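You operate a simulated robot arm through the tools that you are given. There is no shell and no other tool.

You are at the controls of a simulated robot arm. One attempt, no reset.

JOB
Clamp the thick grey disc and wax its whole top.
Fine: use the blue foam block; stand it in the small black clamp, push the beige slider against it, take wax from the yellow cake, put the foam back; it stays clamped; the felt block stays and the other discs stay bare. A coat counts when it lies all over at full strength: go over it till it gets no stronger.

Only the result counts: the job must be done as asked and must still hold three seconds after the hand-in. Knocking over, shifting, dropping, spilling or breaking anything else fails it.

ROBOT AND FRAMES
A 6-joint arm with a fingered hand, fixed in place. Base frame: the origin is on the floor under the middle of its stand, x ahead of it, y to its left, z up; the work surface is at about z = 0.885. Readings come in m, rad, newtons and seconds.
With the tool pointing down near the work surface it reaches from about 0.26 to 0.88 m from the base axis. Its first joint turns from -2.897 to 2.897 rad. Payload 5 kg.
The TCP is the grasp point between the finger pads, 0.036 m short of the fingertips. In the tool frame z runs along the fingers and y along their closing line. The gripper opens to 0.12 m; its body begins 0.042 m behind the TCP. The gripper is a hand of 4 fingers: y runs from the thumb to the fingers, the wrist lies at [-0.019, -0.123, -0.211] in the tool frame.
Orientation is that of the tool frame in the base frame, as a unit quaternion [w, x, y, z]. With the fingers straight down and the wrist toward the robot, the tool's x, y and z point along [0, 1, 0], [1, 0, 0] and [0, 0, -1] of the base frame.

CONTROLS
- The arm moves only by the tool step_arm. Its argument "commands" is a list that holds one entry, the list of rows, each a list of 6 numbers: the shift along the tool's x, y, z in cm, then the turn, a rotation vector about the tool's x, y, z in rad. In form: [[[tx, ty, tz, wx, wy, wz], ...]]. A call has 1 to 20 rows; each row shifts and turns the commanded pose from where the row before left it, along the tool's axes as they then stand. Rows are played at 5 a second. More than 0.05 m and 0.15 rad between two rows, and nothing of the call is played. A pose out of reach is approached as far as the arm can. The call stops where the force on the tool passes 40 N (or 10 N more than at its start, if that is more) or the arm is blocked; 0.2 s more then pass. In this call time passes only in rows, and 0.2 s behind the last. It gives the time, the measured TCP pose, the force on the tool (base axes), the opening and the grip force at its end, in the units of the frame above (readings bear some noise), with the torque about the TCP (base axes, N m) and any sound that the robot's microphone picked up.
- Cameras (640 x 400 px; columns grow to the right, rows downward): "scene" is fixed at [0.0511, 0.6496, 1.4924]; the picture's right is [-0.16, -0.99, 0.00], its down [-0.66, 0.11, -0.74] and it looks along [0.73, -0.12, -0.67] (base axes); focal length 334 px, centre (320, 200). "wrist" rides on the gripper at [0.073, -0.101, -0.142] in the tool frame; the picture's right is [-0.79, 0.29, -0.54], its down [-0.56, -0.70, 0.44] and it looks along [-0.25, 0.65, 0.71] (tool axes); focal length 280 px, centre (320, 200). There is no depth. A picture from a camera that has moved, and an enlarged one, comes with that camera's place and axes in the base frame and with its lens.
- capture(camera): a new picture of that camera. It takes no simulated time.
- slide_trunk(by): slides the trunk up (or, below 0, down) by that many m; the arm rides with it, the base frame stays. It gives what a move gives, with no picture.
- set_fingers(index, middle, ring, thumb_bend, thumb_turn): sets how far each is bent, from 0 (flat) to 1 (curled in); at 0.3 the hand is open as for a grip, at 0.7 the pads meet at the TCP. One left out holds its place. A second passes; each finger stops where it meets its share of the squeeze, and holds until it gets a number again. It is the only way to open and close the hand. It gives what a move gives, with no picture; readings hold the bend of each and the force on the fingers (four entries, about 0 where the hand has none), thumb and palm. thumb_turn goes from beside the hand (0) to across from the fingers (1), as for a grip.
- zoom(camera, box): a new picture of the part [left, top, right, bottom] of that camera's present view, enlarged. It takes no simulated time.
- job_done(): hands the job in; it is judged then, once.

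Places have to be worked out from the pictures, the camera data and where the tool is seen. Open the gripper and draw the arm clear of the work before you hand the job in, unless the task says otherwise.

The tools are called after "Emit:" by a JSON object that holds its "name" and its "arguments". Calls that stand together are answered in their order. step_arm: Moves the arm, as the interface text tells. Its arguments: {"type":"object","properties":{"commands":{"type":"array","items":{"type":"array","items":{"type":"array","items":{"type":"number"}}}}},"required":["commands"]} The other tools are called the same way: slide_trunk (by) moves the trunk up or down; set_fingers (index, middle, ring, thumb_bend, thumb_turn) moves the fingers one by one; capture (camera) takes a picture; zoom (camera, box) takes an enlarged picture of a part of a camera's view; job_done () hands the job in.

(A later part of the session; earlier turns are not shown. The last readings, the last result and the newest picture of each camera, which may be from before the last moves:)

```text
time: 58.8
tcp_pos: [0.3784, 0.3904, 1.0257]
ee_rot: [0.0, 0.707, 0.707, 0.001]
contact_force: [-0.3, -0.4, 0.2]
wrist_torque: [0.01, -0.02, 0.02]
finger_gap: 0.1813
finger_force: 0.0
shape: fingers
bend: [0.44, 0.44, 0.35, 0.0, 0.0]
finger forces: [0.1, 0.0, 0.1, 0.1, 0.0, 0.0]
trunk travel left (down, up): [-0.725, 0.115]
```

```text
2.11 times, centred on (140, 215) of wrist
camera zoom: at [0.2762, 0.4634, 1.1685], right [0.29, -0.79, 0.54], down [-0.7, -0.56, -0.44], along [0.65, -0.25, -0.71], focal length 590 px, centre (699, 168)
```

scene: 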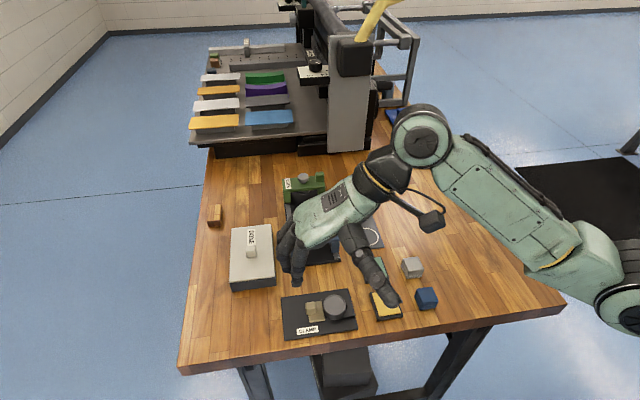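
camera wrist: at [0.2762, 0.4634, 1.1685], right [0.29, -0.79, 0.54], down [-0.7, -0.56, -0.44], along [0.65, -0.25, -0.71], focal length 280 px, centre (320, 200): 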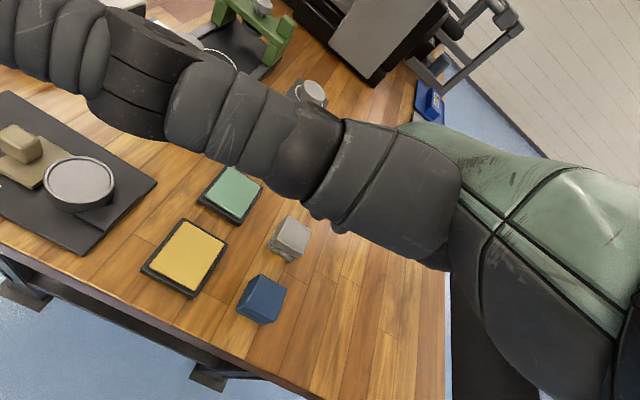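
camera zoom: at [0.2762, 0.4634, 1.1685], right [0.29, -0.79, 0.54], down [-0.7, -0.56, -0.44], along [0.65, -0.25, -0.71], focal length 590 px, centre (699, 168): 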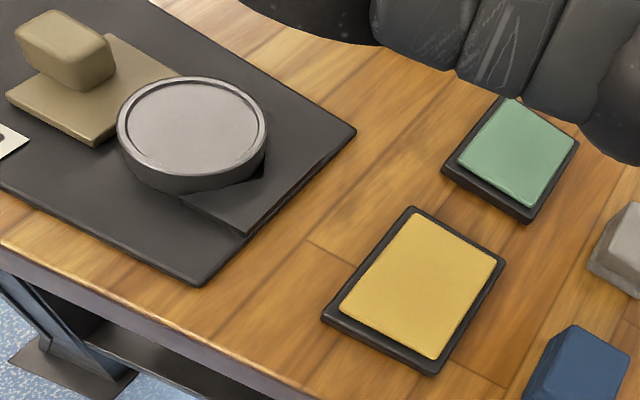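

The foam is a ~3.1 cm cube, axis-aligned, centred near (0.371, 0.3855), top z ≈ 0.915, with the felt about 3.5 cm beyond it in x. I bring the thumb across, pre-shape the fingers to a narrow opening, and move exactly above it.

Emit:
{"name": "set_fingers", "arguments": {"index": 0.54, "middle": 0.5, "ring": 0.48, "thumb_bend": 0.54, "thumb_turn": 1.0}}

Emit:
{"name": "step_arm", "arguments": {"commands": [[[0, -0.74, 0, 0, 0, 0], [0, 0, 1.5, 0, 0, 0], [0, 0, 1.5, 0, 0, 0], [0, 0, 1.0, 0, 0, 0], [0, 0, 0, 0, 0, 0]]]}}

Emit:
{"name": "capture", "arguments": {"camera": "wrist"}}

Emit:
{"name": "zoom", "arguments": {"camera": "scene", "box": [350, 220, 460, 330]}}

```text
time: 59.8
tcp_pos: [0.3779, 0.3914, 1.0256]
ee_rot: [0.0, 0.707, 0.708, -0.001]
contact_force: [0.7, -0.1, -0.5]
wrist_torque: [0.0, 0.02, 0.03]
finger_gap: 0.0526
finger_force: 0.0
shape: fingers
bend: [0.54, 0.5, 0.48, 0.54, 1.0]
finger forces: [0.1, 0.1, 0.1, 0.1, 0.0, 0.0]
trunk travel left (down, up): [-0.725, 0.115]
```

```text
time: 61.0
tcp_pos: [0.3704, 0.3914, 0.9861]
ee_rot: [0.0, 0.707, 0.707, 0.0]
contact_force: [0.0, 0.0, 0.1]
wrist_torque: [0.03, -0.02, 0.01]
finger_gap: 0.0526
finger_force: 0.0
shape: fingers
bend: [0.54, 0.5, 0.48, 0.54, 1.0]
finger forces: [0.1, 0.0, 0.0, 0.0, 0.0, 0.0]
trunk travel left (down, up): [-0.725, 0.115]
```

```text
taken
camera wrist: at [0.2688, 0.4643, 1.1281], right [0.29, -0.79, 0.54], down [-0.7, -0.56, -0.44], along [0.65, -0.25, -0.71], focal length 280 px, centre (320, 200)
```

wrist: 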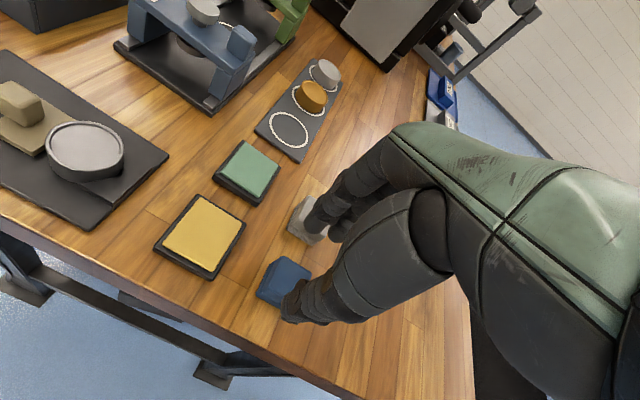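

```text
3.64 times, centred on (405, 275) of scene
camera zoom: at [0.0511, 0.6496, 1.4924], right [-0.16, -0.99, 0.0], down [-0.66, 0.11, -0.74], along [0.73, -0.12, -0.67], focal length 1216 px, centre (11, -73)
```

zoom: 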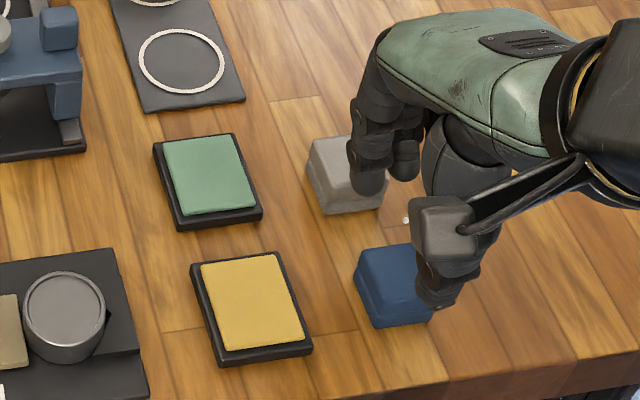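

The hand is above the foam. I zoom to check the alignment before descending.

Emit:
{"name": "zoom", "arguments": {"camera": "wrist", "box": [230, 170, 380, 340]}}

Emit:
{"name": "zoom", "arguments": {"camera": "scene", "box": [395, 240, 445, 310]}}

```text
2.35 times, centred on (305, 255) of wrist
camera zoom: at [0.2688, 0.4643, 1.1281], right [0.29, -0.79, 0.54], down [-0.7, -0.56, -0.44], along [0.65, -0.25, -0.71], focal length 660 px, centre (355, 71)
```

zoom: 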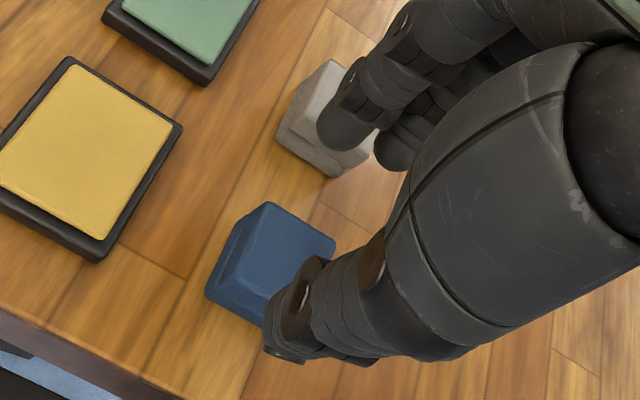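

```text
5.71 times, centred on (420, 275) of scene
camera zoom: at [0.0511, 0.6496, 1.4924], right [-0.16, -0.99, 0.0], down [-0.66, 0.11, -0.74], along [0.73, -0.12, -0.67], focal length 1910 px, centre (-251, -229)
```

zoom: 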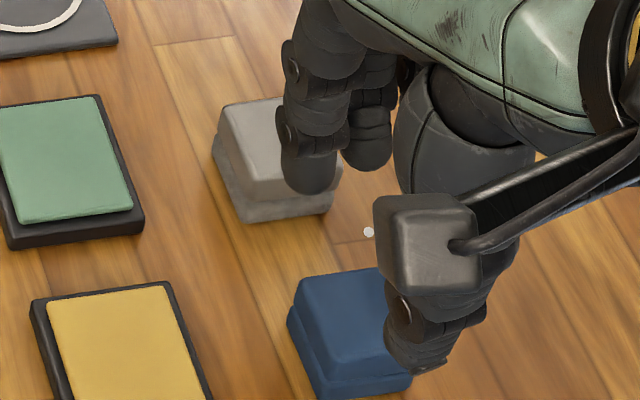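

The foam is centred at about tool (−0.004, +0.0015), and the felt's near face at tool y ≈ +0.058, leaving clear room for the fingers. I descend to TCP z ≈ 0.934.

Emit:
{"name": "step_arm", "arguments": {"commands": [[[0, 0.1, 1.5, 0, 0, 0], [0, 0, 1.5, 0, 0, 0], [0, 0, 1.0, 0, 0, 0], [0, 0, 0.8, 0, 0, 0], [0, 0, 0.4, 0, 0, 0], [0, 0, 0, 0, 0, 0]]]}}

Emit:
{"name": "zoom", "arguments": {"camera": "wrist", "box": [230, 170, 380, 340]}}

Emit:
{"name": "zoom", "arguments": {"camera": "scene", "box": [395, 240, 445, 310]}}

```text
time: 62.4
tcp_pos: [0.369, 0.391, 0.9388]
ee_rot: [0.0, 0.707, 0.707, 0.006]
contact_force: [-4.1, 0.4, 35.9]
wrist_torque: [-0.55, -1.99, -0.05]
finger_gap: 0.0527
finger_force: 17.1
shape: fingers
bend: [0.54, 0.48, 0.48, 0.54, 1.0]
finger forces: [0.1, 34.4, 0.1, 0.0, 0.0, 0.0]
trunk travel left (down, up): [-0.725, 0.115]
```

```text
2.35 times, centred on (305, 255) of wrist
camera zoom: at [0.2674, 0.463, 1.081], right [0.28, -0.79, 0.54], down [-0.7, -0.56, -0.45], along [0.66, -0.25, -0.71], focal length 660 px, centre (355, 71)
```

zoom: 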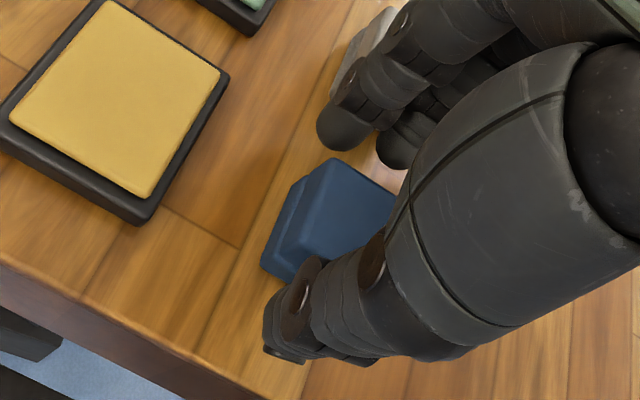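

```text
5.71 times, centred on (420, 275) of scene
camera zoom: at [0.0511, 0.6496, 1.4924], right [-0.16, -0.99, 0.0], down [-0.66, 0.11, -0.74], along [0.73, -0.12, -0.67], focal length 1910 px, centre (-251, -229)
```

zoom: 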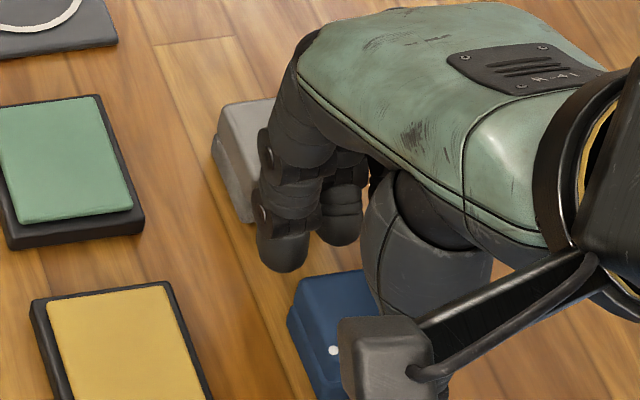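

The middle finger met something with 34 N, likely the foam's far top edge. I lift off at once by 1.5 cm and inspect.

Emit:
{"name": "step_arm", "arguments": {"commands": [[[0, 0, -0.8, 0, 0, 0], [0, 0, -1.0, 0, 0, 0], [0, 0, 0, 0, 0, 0]]]}}

Emit:
{"name": "zoom", "arguments": {"camera": "wrist", "box": [270, 180, 350, 290]}}

Emit:
{"name": "zoom", "arguments": {"camera": "scene", "box": [395, 240, 445, 310]}}

```text
time: 63.2
tcp_pos: [0.3701, 0.3916, 0.9503]
ee_rot: [0.0, 0.707, 0.707, -0.001]
contact_force: [0.0, 1.2, -0.4]
wrist_torque: [-0.01, -0.01, 0.04]
finger_gap: 0.0525
finger_force: 0.1
shape: fingers
bend: [0.54, 0.5, 0.48, 0.54, 1.0]
finger forces: [0.1, 0.0, 0.0, 0.0, 0.0, 0.0]
trunk travel left (down, up): [-0.725, 0.115]
```

```text
3.64 times, centred on (310, 235) of wrist
camera zoom: at [0.27, 0.4645, 1.0932], right [0.29, -0.79, 0.54], down [-0.7, -0.56, -0.44], along [0.65, -0.25, -0.71], focal length 1020 px, centre (356, 73)
```

zoom: 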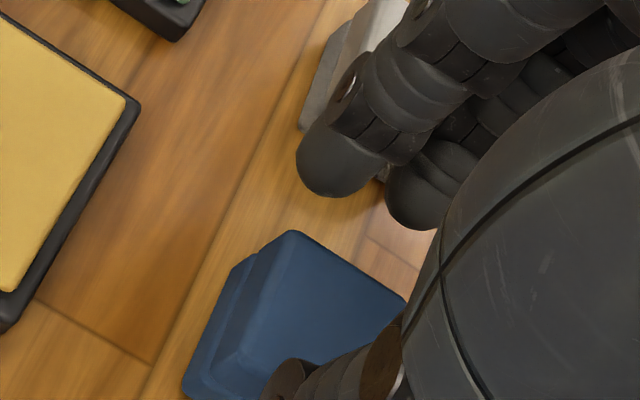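

```text
5.71 times, centred on (420, 275) of scene
camera zoom: at [0.0511, 0.6496, 1.4924], right [-0.16, -0.99, 0.0], down [-0.66, 0.11, -0.74], along [0.73, -0.12, -0.67], focal length 1910 px, centre (-251, -229)
```

zoom: 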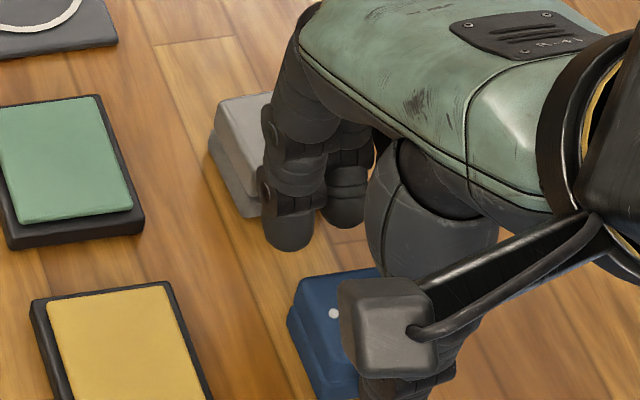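

The torque puts the contact at tool (−0.016, +0.059): the middle finger touched the felt's near top edge, not the foam. I raise the hand and compare the felt's place with the start picture.

Emit:
{"name": "step_arm", "arguments": {"commands": [[[0, 0, -2.0, 0, 0, 0], [0, 0, -3.0, 0, 0, 0], [0, 0, -3.0, 0, 0, 0], [4.0, 0, -1.0, 0, 0, 0], [4.0, 0, 0, 0, 0, 0], [4.0, 0, 0, 0, 0, 0], [0, 0, 0, 0, 0, 0]]]}}

Emit:
{"name": "zoom", "arguments": {"camera": "scene", "box": [260, 240, 460, 350]}}

Emit:
{"name": "capture", "arguments": {"camera": "scene"}}

```text
time: 64.8
tcp_pos: [0.3723, 0.5106, 1.0408]
ee_rot: [-0.001, 0.707, 0.707, 0.0]
contact_force: [-0.6, -0.1, -0.4]
wrist_torque: [0.01, -0.01, 0.03]
finger_gap: 0.0526
finger_force: 0.0
shape: fingers
bend: [0.54, 0.5, 0.48, 0.54, 1.0]
finger forces: [0.0, 0.0, 0.1, 0.0, 0.0, 0.0]
trunk travel left (down, up): [-0.725, 0.115]
```

```text
3.20 times, centred on (360, 295) of scene
camera zoom: at [0.0511, 0.6496, 1.4924], right [-0.16, -0.99, 0.0], down [-0.66, 0.11, -0.74], along [0.73, -0.12, -0.67], focal length 1070 px, centre (192, -104)
```

zoom: 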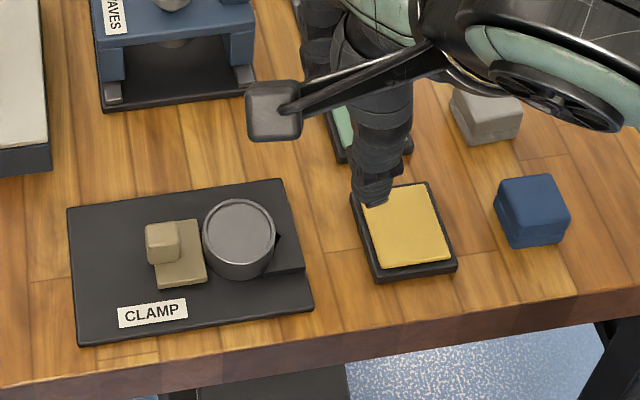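

```text
taken
```

scene: 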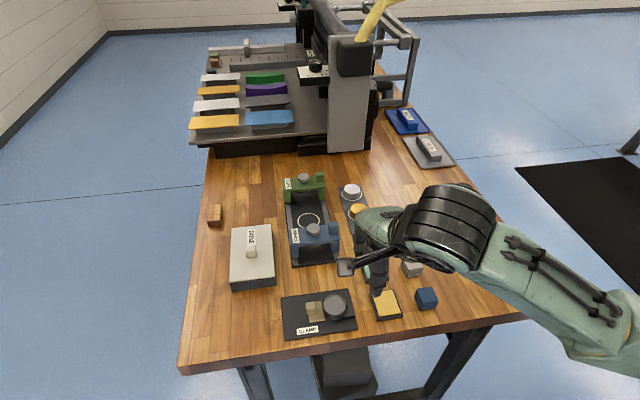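

The felt shows at most 1–2 px (≈1–2 mm) of change, so it essentially stayed. To keep clear of it I will grip the foam with the closing line along y instead (fingers into the gap before the low cake). I turn the hand −90° here, put the thumb aside for a clear view and move over the foam.

Emit:
{"name": "step_arm", "arguments": {"commands": [[[0, 0, 0, 0, 0, -0.1309], [0, 0, 0, 0, 0, -0.1309], [0, 0, 0, 0, 0, -0.1309], [0, 0, 0, 0, 0, -0.1309], [0, 0, 0, 0, 0, -0.1309], [0, 0, 0, 0, 0, -0.1309], [0, 0, 0, 0, 0, -0.1309], [0, 0, 0, 0, 0, -0.1309], [0, 0, 0, 0, 0, -0.1309], [0, 0, 0, 0, 0, -0.1309], [0, 0, 0, 0, 0, -0.1309], [0, 0, 0, 0, 0, -0.1309], [0, 0, 0, 0, 0, 0]]]}}

Emit:
{"name": "zoom", "arguments": {"camera": "scene", "box": [260, 240, 460, 350]}}

Emit:
{"name": "set_fingers", "arguments": {"thumb_turn": 0.0, "thumb_bend": 0.0}}

Emit:
{"name": "step_arm", "arguments": {"commands": [[[0.2, -3.0, 0, 0, 0, 0], [0.2, -3.0, 0, 0, 0, 0], [0.2, -3.0, 0, 0, 0, 0], [0, -3.5, 0, 0, 0, 0], [0, 0, 0, 0, 0, 0]]]}}

Emit:
{"name": "capture", "arguments": {"camera": "wrist"}}

```text
time: 67.6
tcp_pos: [0.3713, 0.5122, 1.0416]
ee_rot: [0.001, -0.001, 1.0, 0.0]
contact_force: [0.7, 0.1, 0.2]
wrist_torque: [0.02, 0.01, 0.01]
finger_gap: 0.0526
finger_force: 0.0
shape: fingers
bend: [0.54, 0.5, 0.48, 0.54, 1.0]
finger forces: [0.1, 0.1, 0.0, 0.0, 0.1, 0.1]
trunk travel left (down, up): [-0.725, 0.115]
```

```text
3.20 times, centred on (360, 295) of scene
camera zoom: at [0.0511, 0.6496, 1.4924], right [-0.16, -0.99, 0.0], down [-0.66, 0.11, -0.74], along [0.73, -0.12, -0.67], focal length 1070 px, centre (192, -104)
```

zoom: 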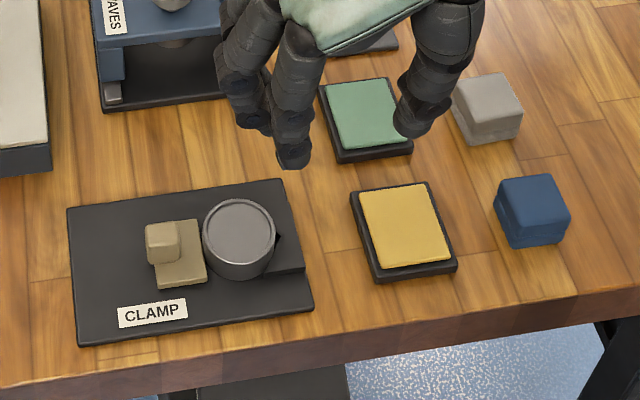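

```text
time: 68.6
tcp_pos: [0.3714, 0.5114, 1.0404]
ee_rot: [0.0, 0.0, 1.0, -0.001]
contact_force: [-0.4, -0.2, -0.2]
wrist_torque: [0.02, 0.01, -0.02]
finger_gap: 0.174
finger_force: 0.1
shape: fingers
bend: [0.54, 0.5, 0.48, 0.0, 0.0]
finger forces: [0.1, 0.0, 0.0, 0.1, 0.1, 0.1]
trunk travel left (down, up): [-0.725, 0.115]
```

```text
time: 69.8
tcp_pos: [0.3654, 0.3868, 1.0409]
ee_rot: [0.0, 0.001, 1.0, 0.0]
contact_force: [0.0, 0.8, 0.4]
wrist_torque: [-0.05, 0.0, 0.01]
finger_gap: 0.1742
finger_force: 0.1
shape: fingers
bend: [0.54, 0.5, 0.48, 0.0, 0.0]
finger forces: [0.0, 0.1, 0.0, 0.0, 0.0, 0.0]
trunk travel left (down, up): [-0.725, 0.115]
```

```text
taken
camera wrist: at [0.2922, 0.2861, 1.1843], right [0.79, 0.29, 0.54], down [0.56, -0.7, -0.44], along [0.25, 0.65, -0.71], focal length 280 px, centre (320, 200)
```

wrist: 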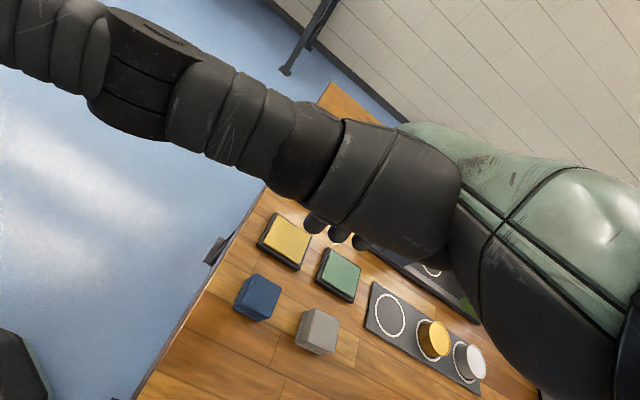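

The felt moved at most ~2–3 mm, foam unchanged. I enlarge the wrist view of the foam to refine its centre in this orientation.

Emit:
{"name": "zoom", "arguments": {"camera": "wrist", "box": [210, 200, 380, 370]}}

```text
2.35 times, centred on (295, 285) of wrist
camera zoom: at [0.2922, 0.2861, 1.1843], right [0.79, 0.29, 0.54], down [0.56, -0.7, -0.44], along [0.25, 0.65, -0.71], focal length 660 px, centre (379, 0)
```

zoom: 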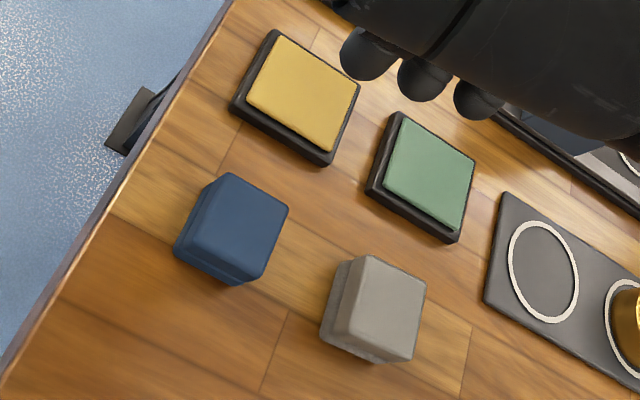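

The foam sits at tool (−0.005, −0.001) — well aligned — and fingertip gap to the cake edge is fine. I bring the thumb across and descend in stages.

Emit:
{"name": "set_fingers", "arguments": {"index": 0.54, "middle": 0.5, "ring": 0.46, "thumb_bend": 0.52, "thumb_turn": 1.0}}

Emit:
{"name": "step_arm", "arguments": {"commands": [[[0, 0, 2.0, 0, 0, 0], [0, 0, 2.0, 0, 0, 0], [0, 0, 1.5, 0, 0, 0], [0, 0, 1.5, 0, 0, 0], [0, 0, 1.0, 0, 0, 0], [0, 0, 0, 0, 0, 0]]]}}

Emit:
{"name": "zoom", "arguments": {"camera": "wrist", "box": [200, 150, 400, 350]}}

Emit:
{"name": "zoom", "arguments": {"camera": "scene", "box": [370, 230, 460, 320]}}

```text
time: 70.8
tcp_pos: [0.364, 0.3866, 1.0404]
ee_rot: [0.0, 0.0, 1.0, 0.0]
contact_force: [-0.8, -0.2, 0.9]
wrist_torque: [0.05, 0.03, -0.03]
finger_gap: 0.0554
finger_force: 0.1
shape: fingers
bend: [0.54, 0.5, 0.46, 0.52, 1.0]
finger forces: [0.0, 0.0, 0.0, 0.0, 0.0, 0.1]
trunk travel left (down, up): [-0.725, 0.115]
```

```text
time: 72.2
tcp_pos: [0.3644, 0.3865, 0.9614]
ee_rot: [0.0, 0.0, 1.0, -0.001]
contact_force: [0.1, 0.1, 0.5]
wrist_torque: [-0.01, -0.01, 0.02]
finger_gap: 0.0555
finger_force: 0.1
shape: fingers
bend: [0.54, 0.5, 0.46, 0.52, 1.0]
finger forces: [0.0, 0.0, 0.0, 0.1, 0.0, 0.1]
trunk travel left (down, up): [-0.725, 0.115]
```

```text
2.00 times, centred on (300, 250) of wrist
camera zoom: at [0.2921, 0.285, 1.1043], right [0.79, 0.29, 0.54], down [0.56, -0.7, -0.44], along [0.25, 0.65, -0.71], focal length 561 px, centre (360, 100)
```

zoom: 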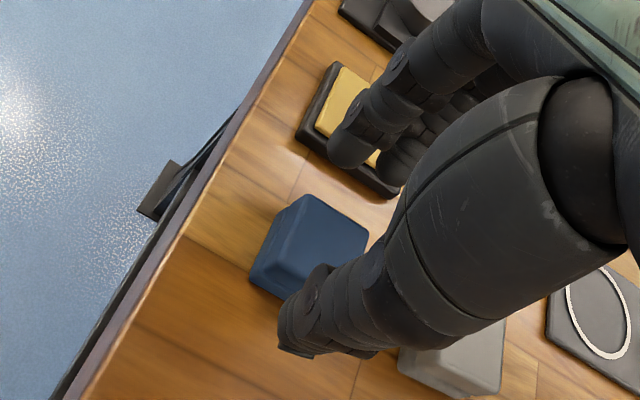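

```text
4.44 times, centred on (415, 275) of scene
camera zoom: at [0.0511, 0.6496, 1.4924], right [-0.16, -0.99, 0.0], down [-0.66, 0.11, -0.74], along [0.73, -0.12, -0.67], focal length 1486 px, centre (-102, -133)
```

zoom: 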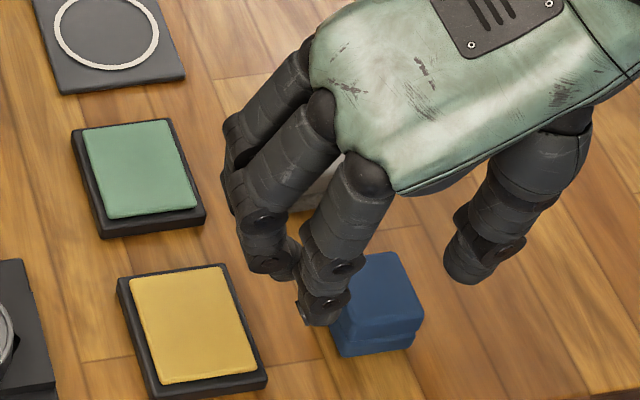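

Index and middle drop into the gap before the cake, the thumb on the free side. I descend the last 2.6 cm carefully.

Emit:
{"name": "step_arm", "arguments": {"commands": [[[0, 0, 0.8, 0, 0, 0], [0, 0, 0.6, 0, 0, 0], [0, 0, 0.4, 0, 0, 0], [0, 0, 0, 0, 0, 0]]]}}

Emit:
{"name": "step_arm", "arguments": {"commands": [[[0, 0, 0.4, 0, 0, 0], [0, 0, 0.4, 0, 0, 0], [0, 0, 0, 0, 0, 0]]]}}

Emit:
{"name": "zoom", "arguments": {"camera": "scene", "box": [370, 230, 460, 320]}}

Emit:
{"name": "zoom", "arguments": {"camera": "wrist", "box": [200, 150, 400, 350]}}

```text
time: 73.2
tcp_pos: [0.3644, 0.3862, 0.9437]
ee_rot: [0.0, 0.0, 1.0, 0.0]
contact_force: [0.1, 1.1, -0.6]
wrist_torque: [0.0, -0.01, -0.03]
finger_gap: 0.0555
finger_force: 0.1
shape: fingers
bend: [0.54, 0.5, 0.46, 0.52, 1.0]
finger forces: [0.0, 0.1, 0.1, 0.1, 0.1, 0.0]
trunk travel left (down, up): [-0.725, 0.115]
```

```text
time: 74.0
tcp_pos: [0.3643, 0.3857, 0.9345]
ee_rot: [0.0, 0.0, 1.0, 0.0]
contact_force: [-0.2, -0.1, 0.3]
wrist_torque: [-0.01, -0.01, 0.02]
finger_gap: 0.0554
finger_force: 0.0
shape: fingers
bend: [0.54, 0.5, 0.46, 0.52, 1.0]
finger forces: [0.0, 0.0, 0.0, 0.1, 0.0, 0.0]
trunk travel left (down, up): [-0.725, 0.115]
```

```text
4.44 times, centred on (415, 275) of scene
camera zoom: at [0.0511, 0.6496, 1.4924], right [-0.16, -0.99, 0.0], down [-0.66, 0.11, -0.74], along [0.73, -0.12, -0.67], focal length 1486 px, centre (-102, -133)
```

zoom: 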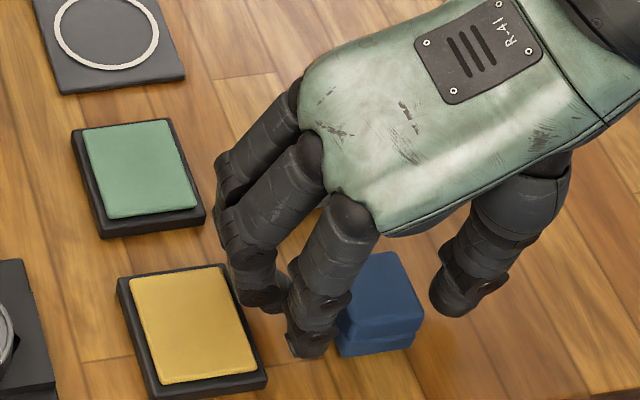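

```text
2.00 times, centred on (300, 250) of wrist
camera zoom: at [0.292, 0.2849, 1.0781], right [0.79, 0.29, 0.54], down [0.56, -0.7, -0.44], along [0.25, 0.65, -0.71], focal length 561 px, centre (360, 100)
```

zoom: 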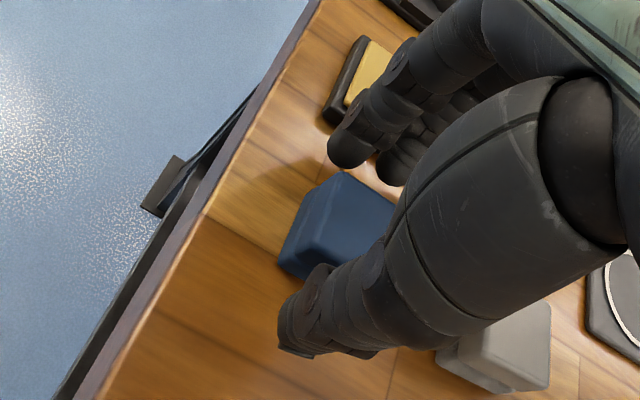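

No contact while straddling the foam. I close the three digits step by step.

Emit:
{"name": "set_fingers", "arguments": {"index": 0.58, "middle": 0.54, "thumb_bend": 0.58}}

Emit:
{"name": "set_fingers", "arguments": {"index": 0.6, "middle": 0.56, "thumb_bend": 0.61}}

Emit:
{"name": "zoom", "arguments": {"camera": "scene", "box": [370, 230, 460, 320]}}

```text
time: 75.0
tcp_pos: [0.3644, 0.3863, 0.9365]
ee_rot: [-0.001, 0.0, 1.0, 0.0]
contact_force: [-0.3, 0.5, -0.2]
wrist_torque: [0.0, 0.0, -0.03]
finger_gap: 0.044
finger_force: 0.1
shape: fingers
bend: [0.57, 0.54, 0.46, 0.57, 1.0]
finger forces: [0.1, 0.0, 0.1, 0.0, 0.1, 0.1]
trunk travel left (down, up): [-0.725, 0.115]
```

```text
time: 76.0
tcp_pos: [0.3661, 0.3866, 0.9358]
ee_rot: [0.001, 0.0, 1.0, 0.001]
contact_force: [0.3, -0.3, -0.5]
wrist_torque: [-0.02, 0.03, 0.01]
finger_gap: 0.0361
finger_force: 2.0
shape: fingers
bend: [0.59, 0.56, 0.46, 0.6, 1.0]
finger forces: [1.0, 0.0, 0.0, 0.0, 1.2, 0.0]
trunk travel left (down, up): [-0.725, 0.115]
```

```text
4.44 times, centred on (415, 275) of scene
camera zoom: at [0.0511, 0.6496, 1.4924], right [-0.16, -0.99, 0.0], down [-0.66, 0.11, -0.74], along [0.73, -0.12, -0.67], focal length 1486 px, centre (-102, -133)
```

zoom: 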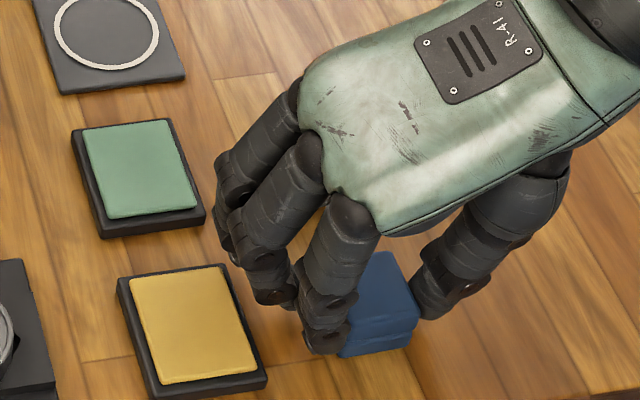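

Index and thumb touch evenly at a 3.6 cm gap. I bring in the middle finger and tighten moderately.

Emit:
{"name": "set_fingers", "arguments": {"index": 0.63, "middle": 0.62, "thumb_bend": 0.68}}

Emit:
{"name": "zoom", "arguments": {"camera": "scene", "box": [370, 230, 460, 320]}}

```text
time: 77.0
tcp_pos: [0.3652, 0.3859, 0.9359]
ee_rot: [0.0, 0.0, 1.0, 0.0]
contact_force: [0.6, 0.3, 0.1]
wrist_torque: [0.01, -0.02, 0.01]
finger_gap: 0.0345
finger_force: 7.0
shape: fingers
bend: [0.59, 0.6, 0.46, 0.62, 1.0]
finger forces: [4.2, 3.0, 0.0, 0.1, 7.0, 0.0]
trunk travel left (down, up): [-0.725, 0.115]
```

```text
4.44 times, centred on (415, 275) of scene
camera zoom: at [0.0511, 0.6496, 1.4924], right [-0.16, -0.99, 0.0], down [-0.66, 0.11, -0.74], along [0.73, -0.12, -0.67], focal length 1486 px, centre (-102, -133)
```

zoom: 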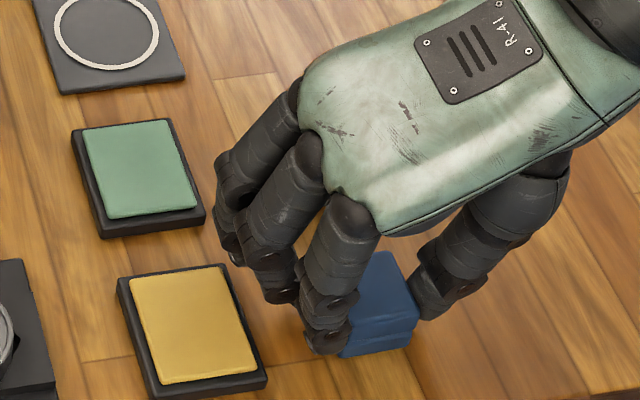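

Nicely balanced (4.2 + 3.0 against 7.0 N) and the foam hasn't moved. I tighten further for rubbing.

Emit:
{"name": "set_fingers", "arguments": {"index": 0.67, "middle": 0.68, "thumb_bend": 0.77}}

Emit:
{"name": "zoom", "arguments": {"camera": "scene", "box": [370, 230, 460, 320]}}

```text
time: 78.0
tcp_pos: [0.3646, 0.3859, 0.9366]
ee_rot: [0.0, 0.0, 1.0, 0.0]
contact_force: [-0.4, 0.4, 2.0]
wrist_torque: [0.03, -0.03, -0.04]
finger_gap: 0.0332
finger_force: 19.3
shape: fingers
bend: [0.59, 0.62, 0.46, 0.65, 1.0]
finger forces: [9.8, 9.7, 0.0, 0.1, 19.6, 0.1]
trunk travel left (down, up): [-0.725, 0.115]
```

```text
4.44 times, centred on (415, 275) of scene
camera zoom: at [0.0511, 0.6496, 1.4924], right [-0.16, -0.99, 0.0], down [-0.66, 0.11, -0.74], along [0.73, -0.12, -0.67], focal length 1486 px, centre (-102, -133)
```

zoom: 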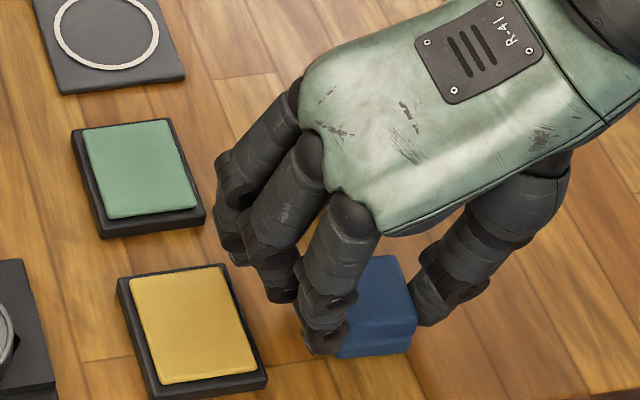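

Firm and balanced (9.8 + 9.7 vs 19.6 N). Grasp pose for later return: TCP (0.365, 0.386, 0.936). I lift 4 cm and check the hold.

Emit:
{"name": "step_arm", "arguments": {"commands": [[[0, 0, -0.5, 0, 0, 0], [0, 0, -1.0, 0, 0, 0], [0, 0, -1.5, 0, 0, 0], [0, 0, -1.5, 0, 0, 0], [0, 0, 0, 0, 0, 0]]]}}

Emit:
{"name": "zoom", "arguments": {"camera": "scene", "box": [350, 220, 460, 330]}}

Emit:
{"name": "zoom", "arguments": {"camera": "wrist", "box": [200, 150, 400, 350]}}

```text
time: 79.2
tcp_pos: [0.3651, 0.3865, 0.9803]
ee_rot: [0.0, 0.0, 1.0, 0.0]
contact_force: [-0.6, 0.2, -0.1]
wrist_torque: [0.0, -0.02, -0.01]
finger_gap: 0.0332
finger_force: 18.8
shape: fingers
bend: [0.59, 0.62, 0.46, 0.65, 1.0]
finger forces: [9.9, 9.3, 0.0, 0.0, 19.2, 0.1]
trunk travel left (down, up): [-0.725, 0.115]
```

```text
3.64 times, centred on (405, 275) of scene
camera zoom: at [0.0511, 0.6496, 1.4924], right [-0.16, -0.99, 0.0], down [-0.66, 0.11, -0.74], along [0.73, -0.12, -0.67], focal length 1216 px, centre (11, -73)
```

zoom: 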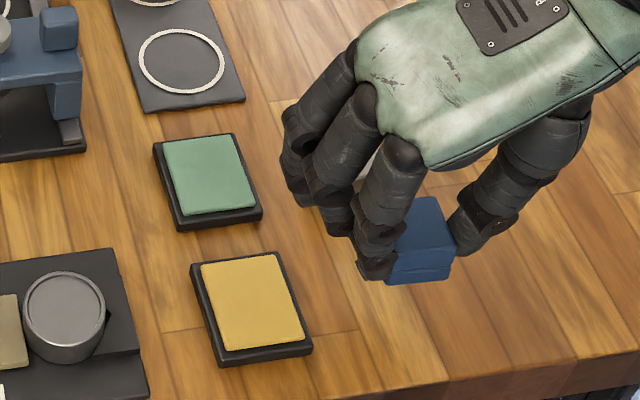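

```text
2.00 times, centred on (300, 250) of wrist
camera zoom: at [0.2921, 0.2854, 1.1236], right [0.79, 0.29, 0.54], down [0.56, -0.7, -0.44], along [0.25, 0.65, -0.71], focal length 561 px, centre (360, 100)
```

zoom: 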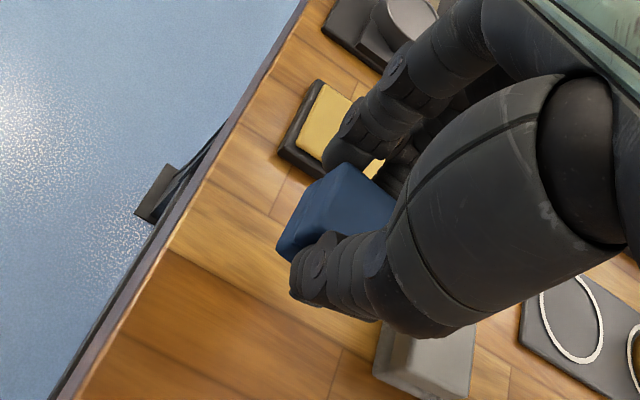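

The hold is good. I enlarge to see how far the foam protrudes below the fingertips.

Emit:
{"name": "zoom", "arguments": {"camera": "scene", "box": [395, 255, 445, 305]}}

Emit:
{"name": "zoom", "arguments": {"camera": "wrist", "box": [270, 180, 350, 310]}}

```text
8.00 times, centred on (420, 280) of scene
camera zoom: at [0.0511, 0.6496, 1.4924], right [-0.16, -0.99, 0.0], down [-0.66, 0.11, -0.74], along [0.73, -0.12, -0.67], focal length 2675 px, centre (-480, -440)
```

zoom: 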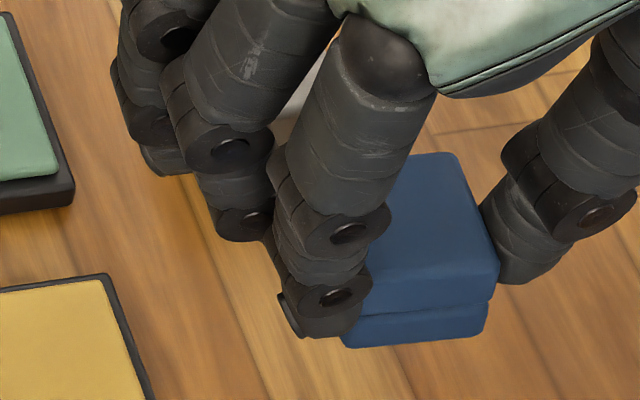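

```text
3.08 times, centred on (310, 245) of wrist
camera zoom: at [0.2921, 0.2854, 1.1236], right [0.79, 0.29, 0.54], down [0.56, -0.7, -0.44], along [0.25, 0.65, -0.71], focal length 863 px, centre (351, 62)
```

zoom: 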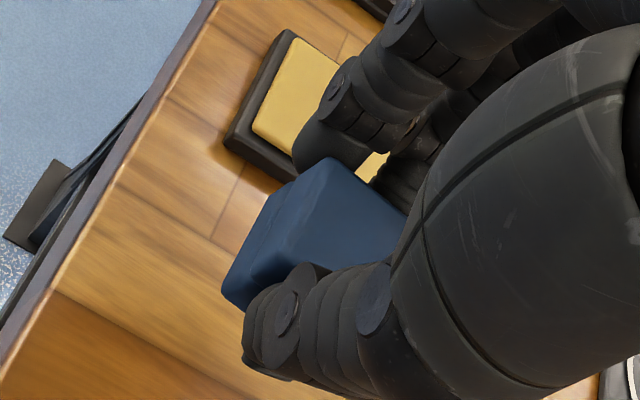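

The foam protrudes only about 4 mm below the index tip (fingertips reach ~4.5 cm below the TCP), enough for flat contact if I keep level. I move over the yellow cake centre (≈ (0.376, 0.4655)) at this height.

Emit:
{"name": "step_arm", "arguments": {"commands": [[[-0.15, 2.0, 0, 0, 0, 0], [-0.15, 2.0, 0, 0, 0, 0], [-0.15, 2.0, 0, 0, 0, 0], [0, 1.9, 0, 0, 0, 0], [0, 0, 0, 0, 0, 0]]]}}

Emit:
{"name": "zoom", "arguments": {"camera": "scene", "box": [340, 230, 440, 330]}}

Emit:
{"name": "zoom", "arguments": {"camera": "wrist", "box": [200, 150, 400, 350]}}

```text
time: 80.4
tcp_pos: [0.3694, 0.4653, 0.9796]
ee_rot: [0.0, 0.001, 1.0, 0.0]
contact_force: [0.2, 0.6, 0.4]
wrist_torque: [0.03, 0.0, 0.0]
finger_gap: 0.033
finger_force: 19.1
shape: fingers
bend: [0.59, 0.62, 0.46, 0.65, 1.0]
finger forces: [9.8, 9.3, 0.1, 0.0, 19.2, 0.0]
trunk travel left (down, up): [-0.725, 0.115]
```

```text
4.00 times, centred on (390, 280) of scene
camera zoom: at [0.0511, 0.6496, 1.4924], right [-0.16, -0.99, 0.0], down [-0.66, 0.11, -0.74], along [0.73, -0.12, -0.67], focal length 1337 px, centre (40, -120)
```

zoom: 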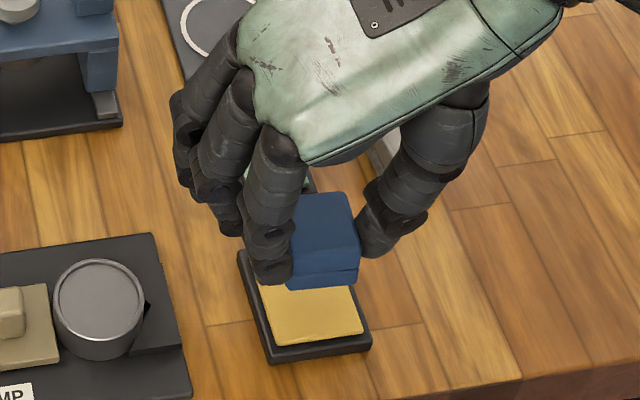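

```text
2.00 times, centred on (300, 250) of wrist
camera zoom: at [0.2965, 0.364, 1.1232], right [0.79, 0.29, 0.54], down [0.56, -0.7, -0.44], along [0.25, 0.65, -0.71], focal length 561 px, centre (360, 100)
```

zoom: 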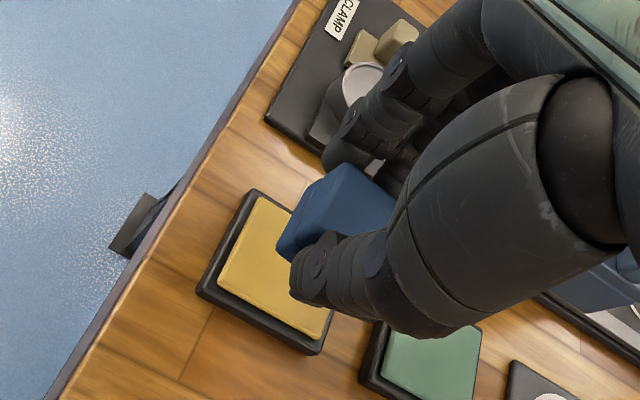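

The foam hangs over the cake. I descend and approach contact slowly.

Emit:
{"name": "step_arm", "arguments": {"commands": [[[0, 0, 1.0, 0, 0, 0], [0, 0, 0.8, 0, 0, 0], [0, 0, 0.4, 0, 0, 0], [0, 0, 0, 0, 0, 0]]]}}

Emit:
{"name": "step_arm", "arguments": {"commands": [[[0, 0, 0.2, 0, 0, 0], [0, 0, 0.2, 0, 0, 0], [0, 0, 0, 0, 0, 0]]]}}

Emit:
{"name": "zoom", "arguments": {"camera": "scene", "box": [350, 250, 420, 320]}}

```text
time: 81.4
tcp_pos: [0.3702, 0.4648, 0.959]
ee_rot: [0.001, 0.001, 1.0, 0.0]
contact_force: [0.0, 0.4, -0.6]
wrist_torque: [0.01, -0.01, -0.03]
finger_gap: 0.0331
finger_force: 19.5
shape: fingers
bend: [0.59, 0.62, 0.46, 0.65, 1.0]
finger forces: [9.9, 9.3, 0.0, 0.0, 19.2, 0.0]
trunk travel left (down, up): [-0.725, 0.115]
```

```text
time: 82.2
tcp_pos: [0.3701, 0.4662, 0.9542]
ee_rot: [-0.001, 0.0, 1.0, 0.0]
contact_force: [0.8, -0.1, 0.2]
wrist_torque: [0.04, -0.06, -0.01]
finger_gap: 0.0331
finger_force: 19.8
shape: fingers
bend: [0.59, 0.62, 0.46, 0.65, 1.0]
finger forces: [9.8, 9.3, 0.1, 0.1, 19.3, 0.1]
trunk travel left (down, up): [-0.725, 0.115]
```

```text
5.71 times, centred on (385, 285) of scene
camera zoom: at [0.0511, 0.6496, 1.4924], right [-0.16, -0.99, 0.0], down [-0.66, 0.11, -0.74], along [0.73, -0.12, -0.67], focal length 1910 px, centre (-51, -286)
```

zoom: 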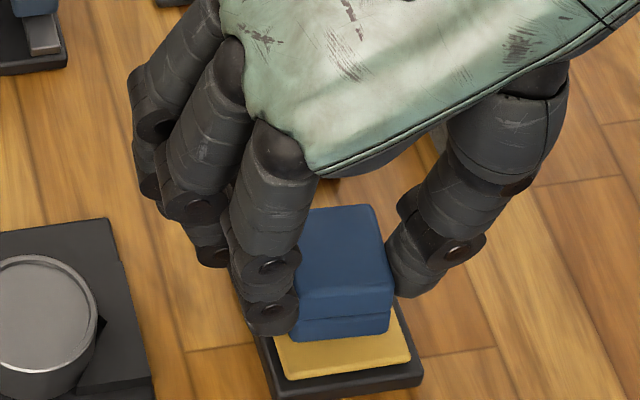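

The foam is just above the wax. I lower 1–2 mm at a time.

Emit:
{"name": "step_arm", "arguments": {"commands": [[[0, 0, 0.2, 0, 0, 0], [0, 0, 0, 0, 0, 0]]]}}

Emit:
{"name": "step_arm", "arguments": {"commands": [[[0, 0, 0.2, 0, 0, 0], [0, 0, 0, 0, 0, 0]]]}}

Emit:
{"name": "step_arm", "arguments": {"commands": [[[0, 0, 0.15, 0, 0, 0], [0, 0, 0, 0, 0, 0]]]}}

```text
time: 82.8
tcp_pos: [0.3696, 0.4661, 0.9527]
ee_rot: [0.0, 0.0, 1.0, 0.0]
contact_force: [-0.5, 0.5, 0.2]
wrist_torque: [-0.04, 0.0, 0.01]
finger_gap: 0.0333
finger_force: 19.4
shape: fingers
bend: [0.59, 0.62, 0.46, 0.65, 1.0]
finger forces: [9.9, 9.3, 0.0, 0.0, 19.2, 0.0]
trunk travel left (down, up): [-0.725, 0.115]
```

```text
time: 83.4
tcp_pos: [0.3692, 0.466, 0.9505]
ee_rot: [0.0, 0.0, 1.0, 0.0]
contact_force: [0.7, 0.9, 0.0]
wrist_torque: [0.0, -0.03, -0.01]
finger_gap: 0.0335
finger_force: 19.2
shape: fingers
bend: [0.59, 0.62, 0.46, 0.65, 1.0]
finger forces: [9.8, 9.3, 0.1, 0.0, 19.2, 0.0]
trunk travel left (down, up): [-0.725, 0.115]
```

```text
time: 84.0
tcp_pos: [0.3692, 0.4663, 0.9485]
ee_rot: [0.0, 0.0, 1.0, 0.001]
contact_force: [-1.4, 0.6, 3.9]
wrist_torque: [0.09, 0.0, 0.04]
finger_gap: 0.0334
finger_force: 19.7
shape: fingers
bend: [0.59, 0.62, 0.46, 0.65, 1.0]
finger forces: [9.7, 9.8, 0.1, 0.1, 19.6, 0.0]
trunk travel left (down, up): [-0.725, 0.115]
```

Contact with the wax at TCP z ≈ 0.949 (3.9 N). I press slightly more and look.

Emit:
{"name": "step_arm", "arguments": {"commands": [[[0, 0, 0.1, 0, 0, 0], [0, 0, 0, 0, 0, 0], [0, 0, 0, 0, 0, 0]]]}}

Emit:
{"name": "zoom", "arguments": {"camera": "scene", "box": [365, 270, 415, 320]}}

Emit:
{"name": "zoom", "arguments": {"camera": "wrist", "box": [230, 180, 350, 310]}}

```text
time: 84.8
tcp_pos: [0.3678, 0.4647, 0.9492]
ee_rot: [0.001, 0.001, 1.0, 0.001]
contact_force: [-2.4, 0.4, 9.9]
wrist_torque: [0.19, -0.04, 0.05]
finger_gap: 0.0333
finger_force: 20.0
shape: fingers
bend: [0.59, 0.62, 0.46, 0.65, 1.0]
finger forces: [9.6, 10.4, 0.1, 0.0, 20.0, 0.0]
trunk travel left (down, up): [-0.725, 0.115]
```

```text
8.00 times, centred on (390, 295) of scene
camera zoom: at [0.0511, 0.6496, 1.4924], right [-0.16, -0.99, 0.0], down [-0.66, 0.11, -0.74], along [0.73, -0.12, -0.67], focal length 2675 px, centre (-240, -560)
```

zoom: 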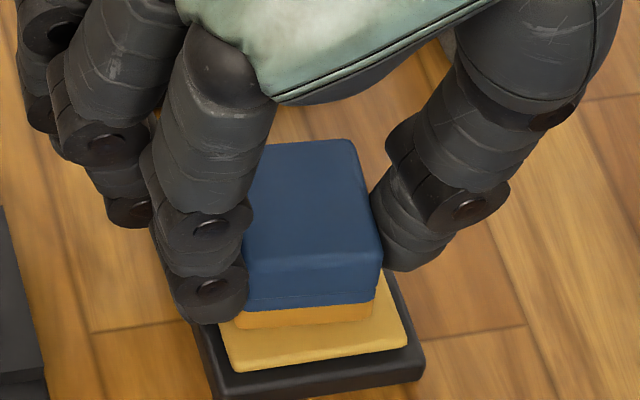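

```text
3.08 times, centred on (290, 245) of wrist
camera zoom: at [0.2961, 0.3638, 1.0913], right [0.79, 0.29, 0.54], down [0.56, -0.7, -0.44], along [0.25, 0.65, -0.71], focal length 863 px, centre (412, 62)
```

zoom: 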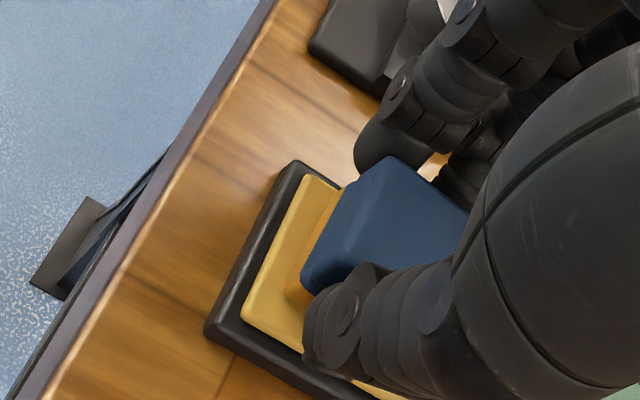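

The foam's lower layer has turned yellow: wax is loaded. I lift, carry it above the disc (≈ (0.381, 0.5685)) and turn the hand to the default orientation.

Emit:
{"name": "step_arm", "arguments": {"commands": [[[0, 0, -0.8, 0, 0, 0], [0, 0, -2.0, 0, 0, 0], [0, 0, -2.5, 0, 0, 0], [-0.3, 2.8, 0, 0, 0, 0], [-0.3, 2.8, 0, 0, 0, 0], [-0.3, 2.8, 0, 0, 0, 0], [-0.3, 2.8, 0, 0, 0, 0], [0, 0, 0, 0, 0, 0.1309], [0, 0, 0, 0, 0, 0.1309], [0, 0, 0, 0, 0, 0.1309], [0, 0, 0, 0, 0, 0.1309], [0, 0, 0, 0, 0, 0.1309], [0, 0, 0, 0, 0, 0.1309], [0, 0, 0, 0, 0, 0.1309], [0, 0, 0, 0, 0, 0.1309], [0, 0, 0, 0, 0, 0.1309], [0, 0, 0, 0, 0, 0.1309], [0, 0, 0, 0, 0, 0.1309], [0, 0, 0, 0, 0, 0.1309], [0, 0, 0, 0, 0, 0]]]}}

Emit:
{"name": "zoom", "arguments": {"camera": "scene", "box": [260, 220, 420, 340]}}

Emit:
{"name": "capture", "arguments": {"camera": "wrist"}}

```text
time: 89.0
tcp_pos: [0.3818, 0.5763, 1.0007]
ee_rot: [0.0, 0.708, 0.707, 0.0]
contact_force: [-1.0, 0.2, 0.0]
wrist_torque: [-0.03, 0.01, -0.01]
finger_gap: 0.0331
finger_force: 19.0
shape: fingers
bend: [0.58, 0.61, 0.46, 0.66, 1.0]
finger forces: [10.2, 8.8, 0.1, 0.0, 18.8, 0.0]
trunk travel left (down, up): [-0.725, 0.115]
```

```text
3.33 times, centred on (340, 280) of scene
camera zoom: at [0.0511, 0.6496, 1.4924], right [-0.16, -0.99, 0.0], down [-0.66, 0.11, -0.74], along [0.73, -0.12, -0.67], focal length 1114 px, centre (253, -67)
```

zoom: 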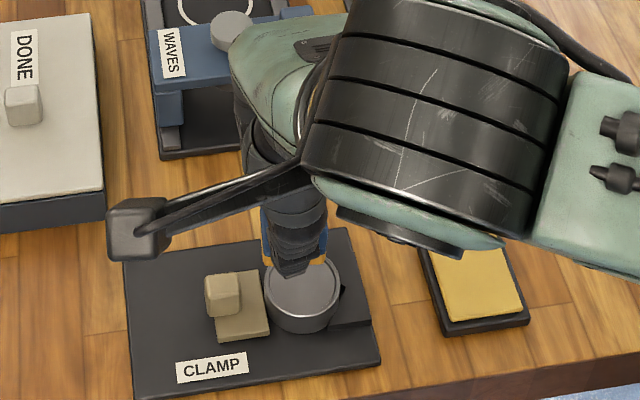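

```text
taken
camera wrist: at [0.2803, 0.6502, 1.1438], right [0.29, -0.79, 0.54], down [-0.7, -0.56, -0.44], along [0.65, -0.25, -0.71], focal length 280 px, centre (320, 200)
```

wrist: 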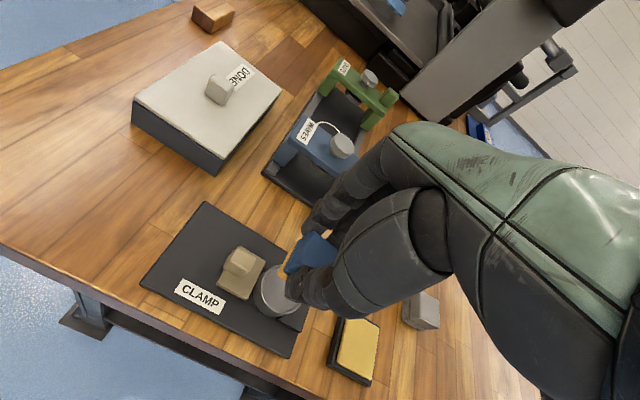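

The loaded foam is above the disc. I descend toward the top and approach contact slowly.

Emit:
{"name": "step_arm", "arguments": {"commands": [[[0, 0, 1.2, 0, 0, 0], [0, 0, 1.2, 0, 0, 0], [0, 0, 0.8, 0, 0, 0], [0, 0, 0, 0, 0, 0]]]}}

Emit:
{"name": "zoom", "arguments": {"camera": "wrist", "box": [220, 180, 370, 330]}}

Emit:
{"name": "zoom", "arguments": {"camera": "scene", "box": [300, 250, 380, 330]}}

```text
time: 90.0
tcp_pos: [0.383, 0.5776, 0.9694]
ee_rot: [0.0, 0.708, 0.707, 0.0]
contact_force: [-0.1, 0.3, -0.6]
wrist_torque: [0.02, 0.03, -0.01]
finger_gap: 0.0336
finger_force: 18.7
shape: fingers
bend: [0.58, 0.61, 0.46, 0.66, 1.0]
finger forces: [10.2, 8.8, 0.0, 0.1, 18.7, 0.0]
trunk travel left (down, up): [-0.725, 0.115]
```

```text
2.67 times, centred on (295, 255) of wrist
camera zoom: at [0.2806, 0.6505, 1.1117], right [0.29, -0.79, 0.54], down [-0.7, -0.56, -0.44], along [0.65, -0.25, -0.71], focal length 748 px, centre (387, 53)
```

zoom: 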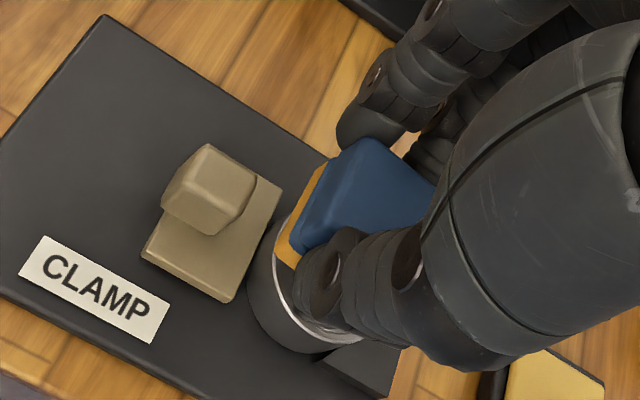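

```text
5.00 times, centred on (340, 290) of scene
camera zoom: at [0.0511, 0.6496, 1.4924], right [-0.16, -0.99, 0.0], down [-0.66, 0.11, -0.74], along [0.73, -0.12, -0.67], focal length 1672 px, centre (220, -250)
```

zoom: 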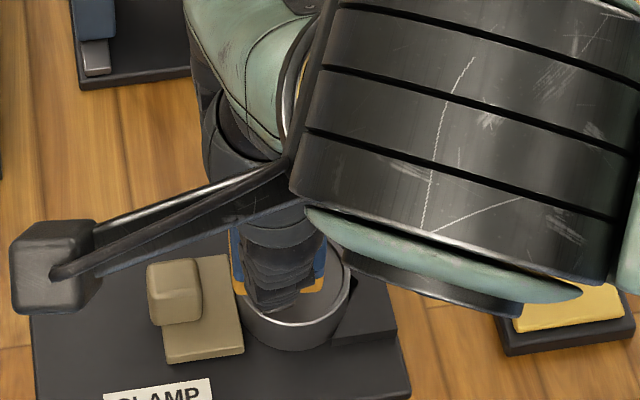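

About 1 cm remains. I lower in small steps until light contact.

Emit:
{"name": "step_arm", "arguments": {"commands": [[[0, 0, 0.4, 0, 0, 0], [0, 0, 0.2, 0, 0, 0], [0, 0, 0, 0, 0, 0]]]}}

Emit:
{"name": "step_arm", "arguments": {"commands": [[[0, 0, 0.2, 0, 0, 0], [0, 0, 0, 0, 0, 0]]]}}

Emit:
{"name": "step_arm", "arguments": {"commands": [[[0, 0, 0.2, 0, 0, 0], [0, 0, 0, 0, 0, 0]]]}}

```text
time: 90.8
tcp_pos: [0.3829, 0.5787, 0.9619]
ee_rot: [0.0, 0.707, 0.707, 0.0]
contact_force: [-0.6, 0.4, -0.5]
wrist_torque: [0.01, 0.01, 0.02]
finger_gap: 0.033
finger_force: 19.2
shape: fingers
bend: [0.58, 0.61, 0.46, 0.66, 1.0]
finger forces: [10.1, 8.7, 0.1, 0.0, 18.7, 0.0]
trunk travel left (down, up): [-0.725, 0.115]
```

```text
time: 91.4
tcp_pos: [0.3823, 0.5778, 0.9617]
ee_rot: [0.0, 0.707, 0.707, 0.001]
contact_force: [-0.5, 1.1, 1.8]
wrist_torque: [-0.07, -0.04, -0.01]
finger_gap: 0.0332
finger_force: 18.8
shape: fingers
bend: [0.58, 0.61, 0.46, 0.66, 1.0]
finger forces: [9.9, 8.9, 0.0, 0.0, 19.2, 0.0]
trunk travel left (down, up): [-0.725, 0.115]
```

```text
time: 92.0
tcp_pos: [0.3822, 0.5784, 0.9603]
ee_rot: [-0.001, 0.707, 0.707, 0.001]
contact_force: [-1.0, 2.6, 11.0]
wrist_torque: [-0.02, -0.16, 0.03]
finger_gap: 0.0332
finger_force: 19.8
shape: fingers
bend: [0.58, 0.61, 0.46, 0.66, 1.0]
finger forces: [9.6, 10.0, 0.0, 0.0, 20.5, 0.0]
trunk travel left (down, up): [-0.725, 0.115]
```

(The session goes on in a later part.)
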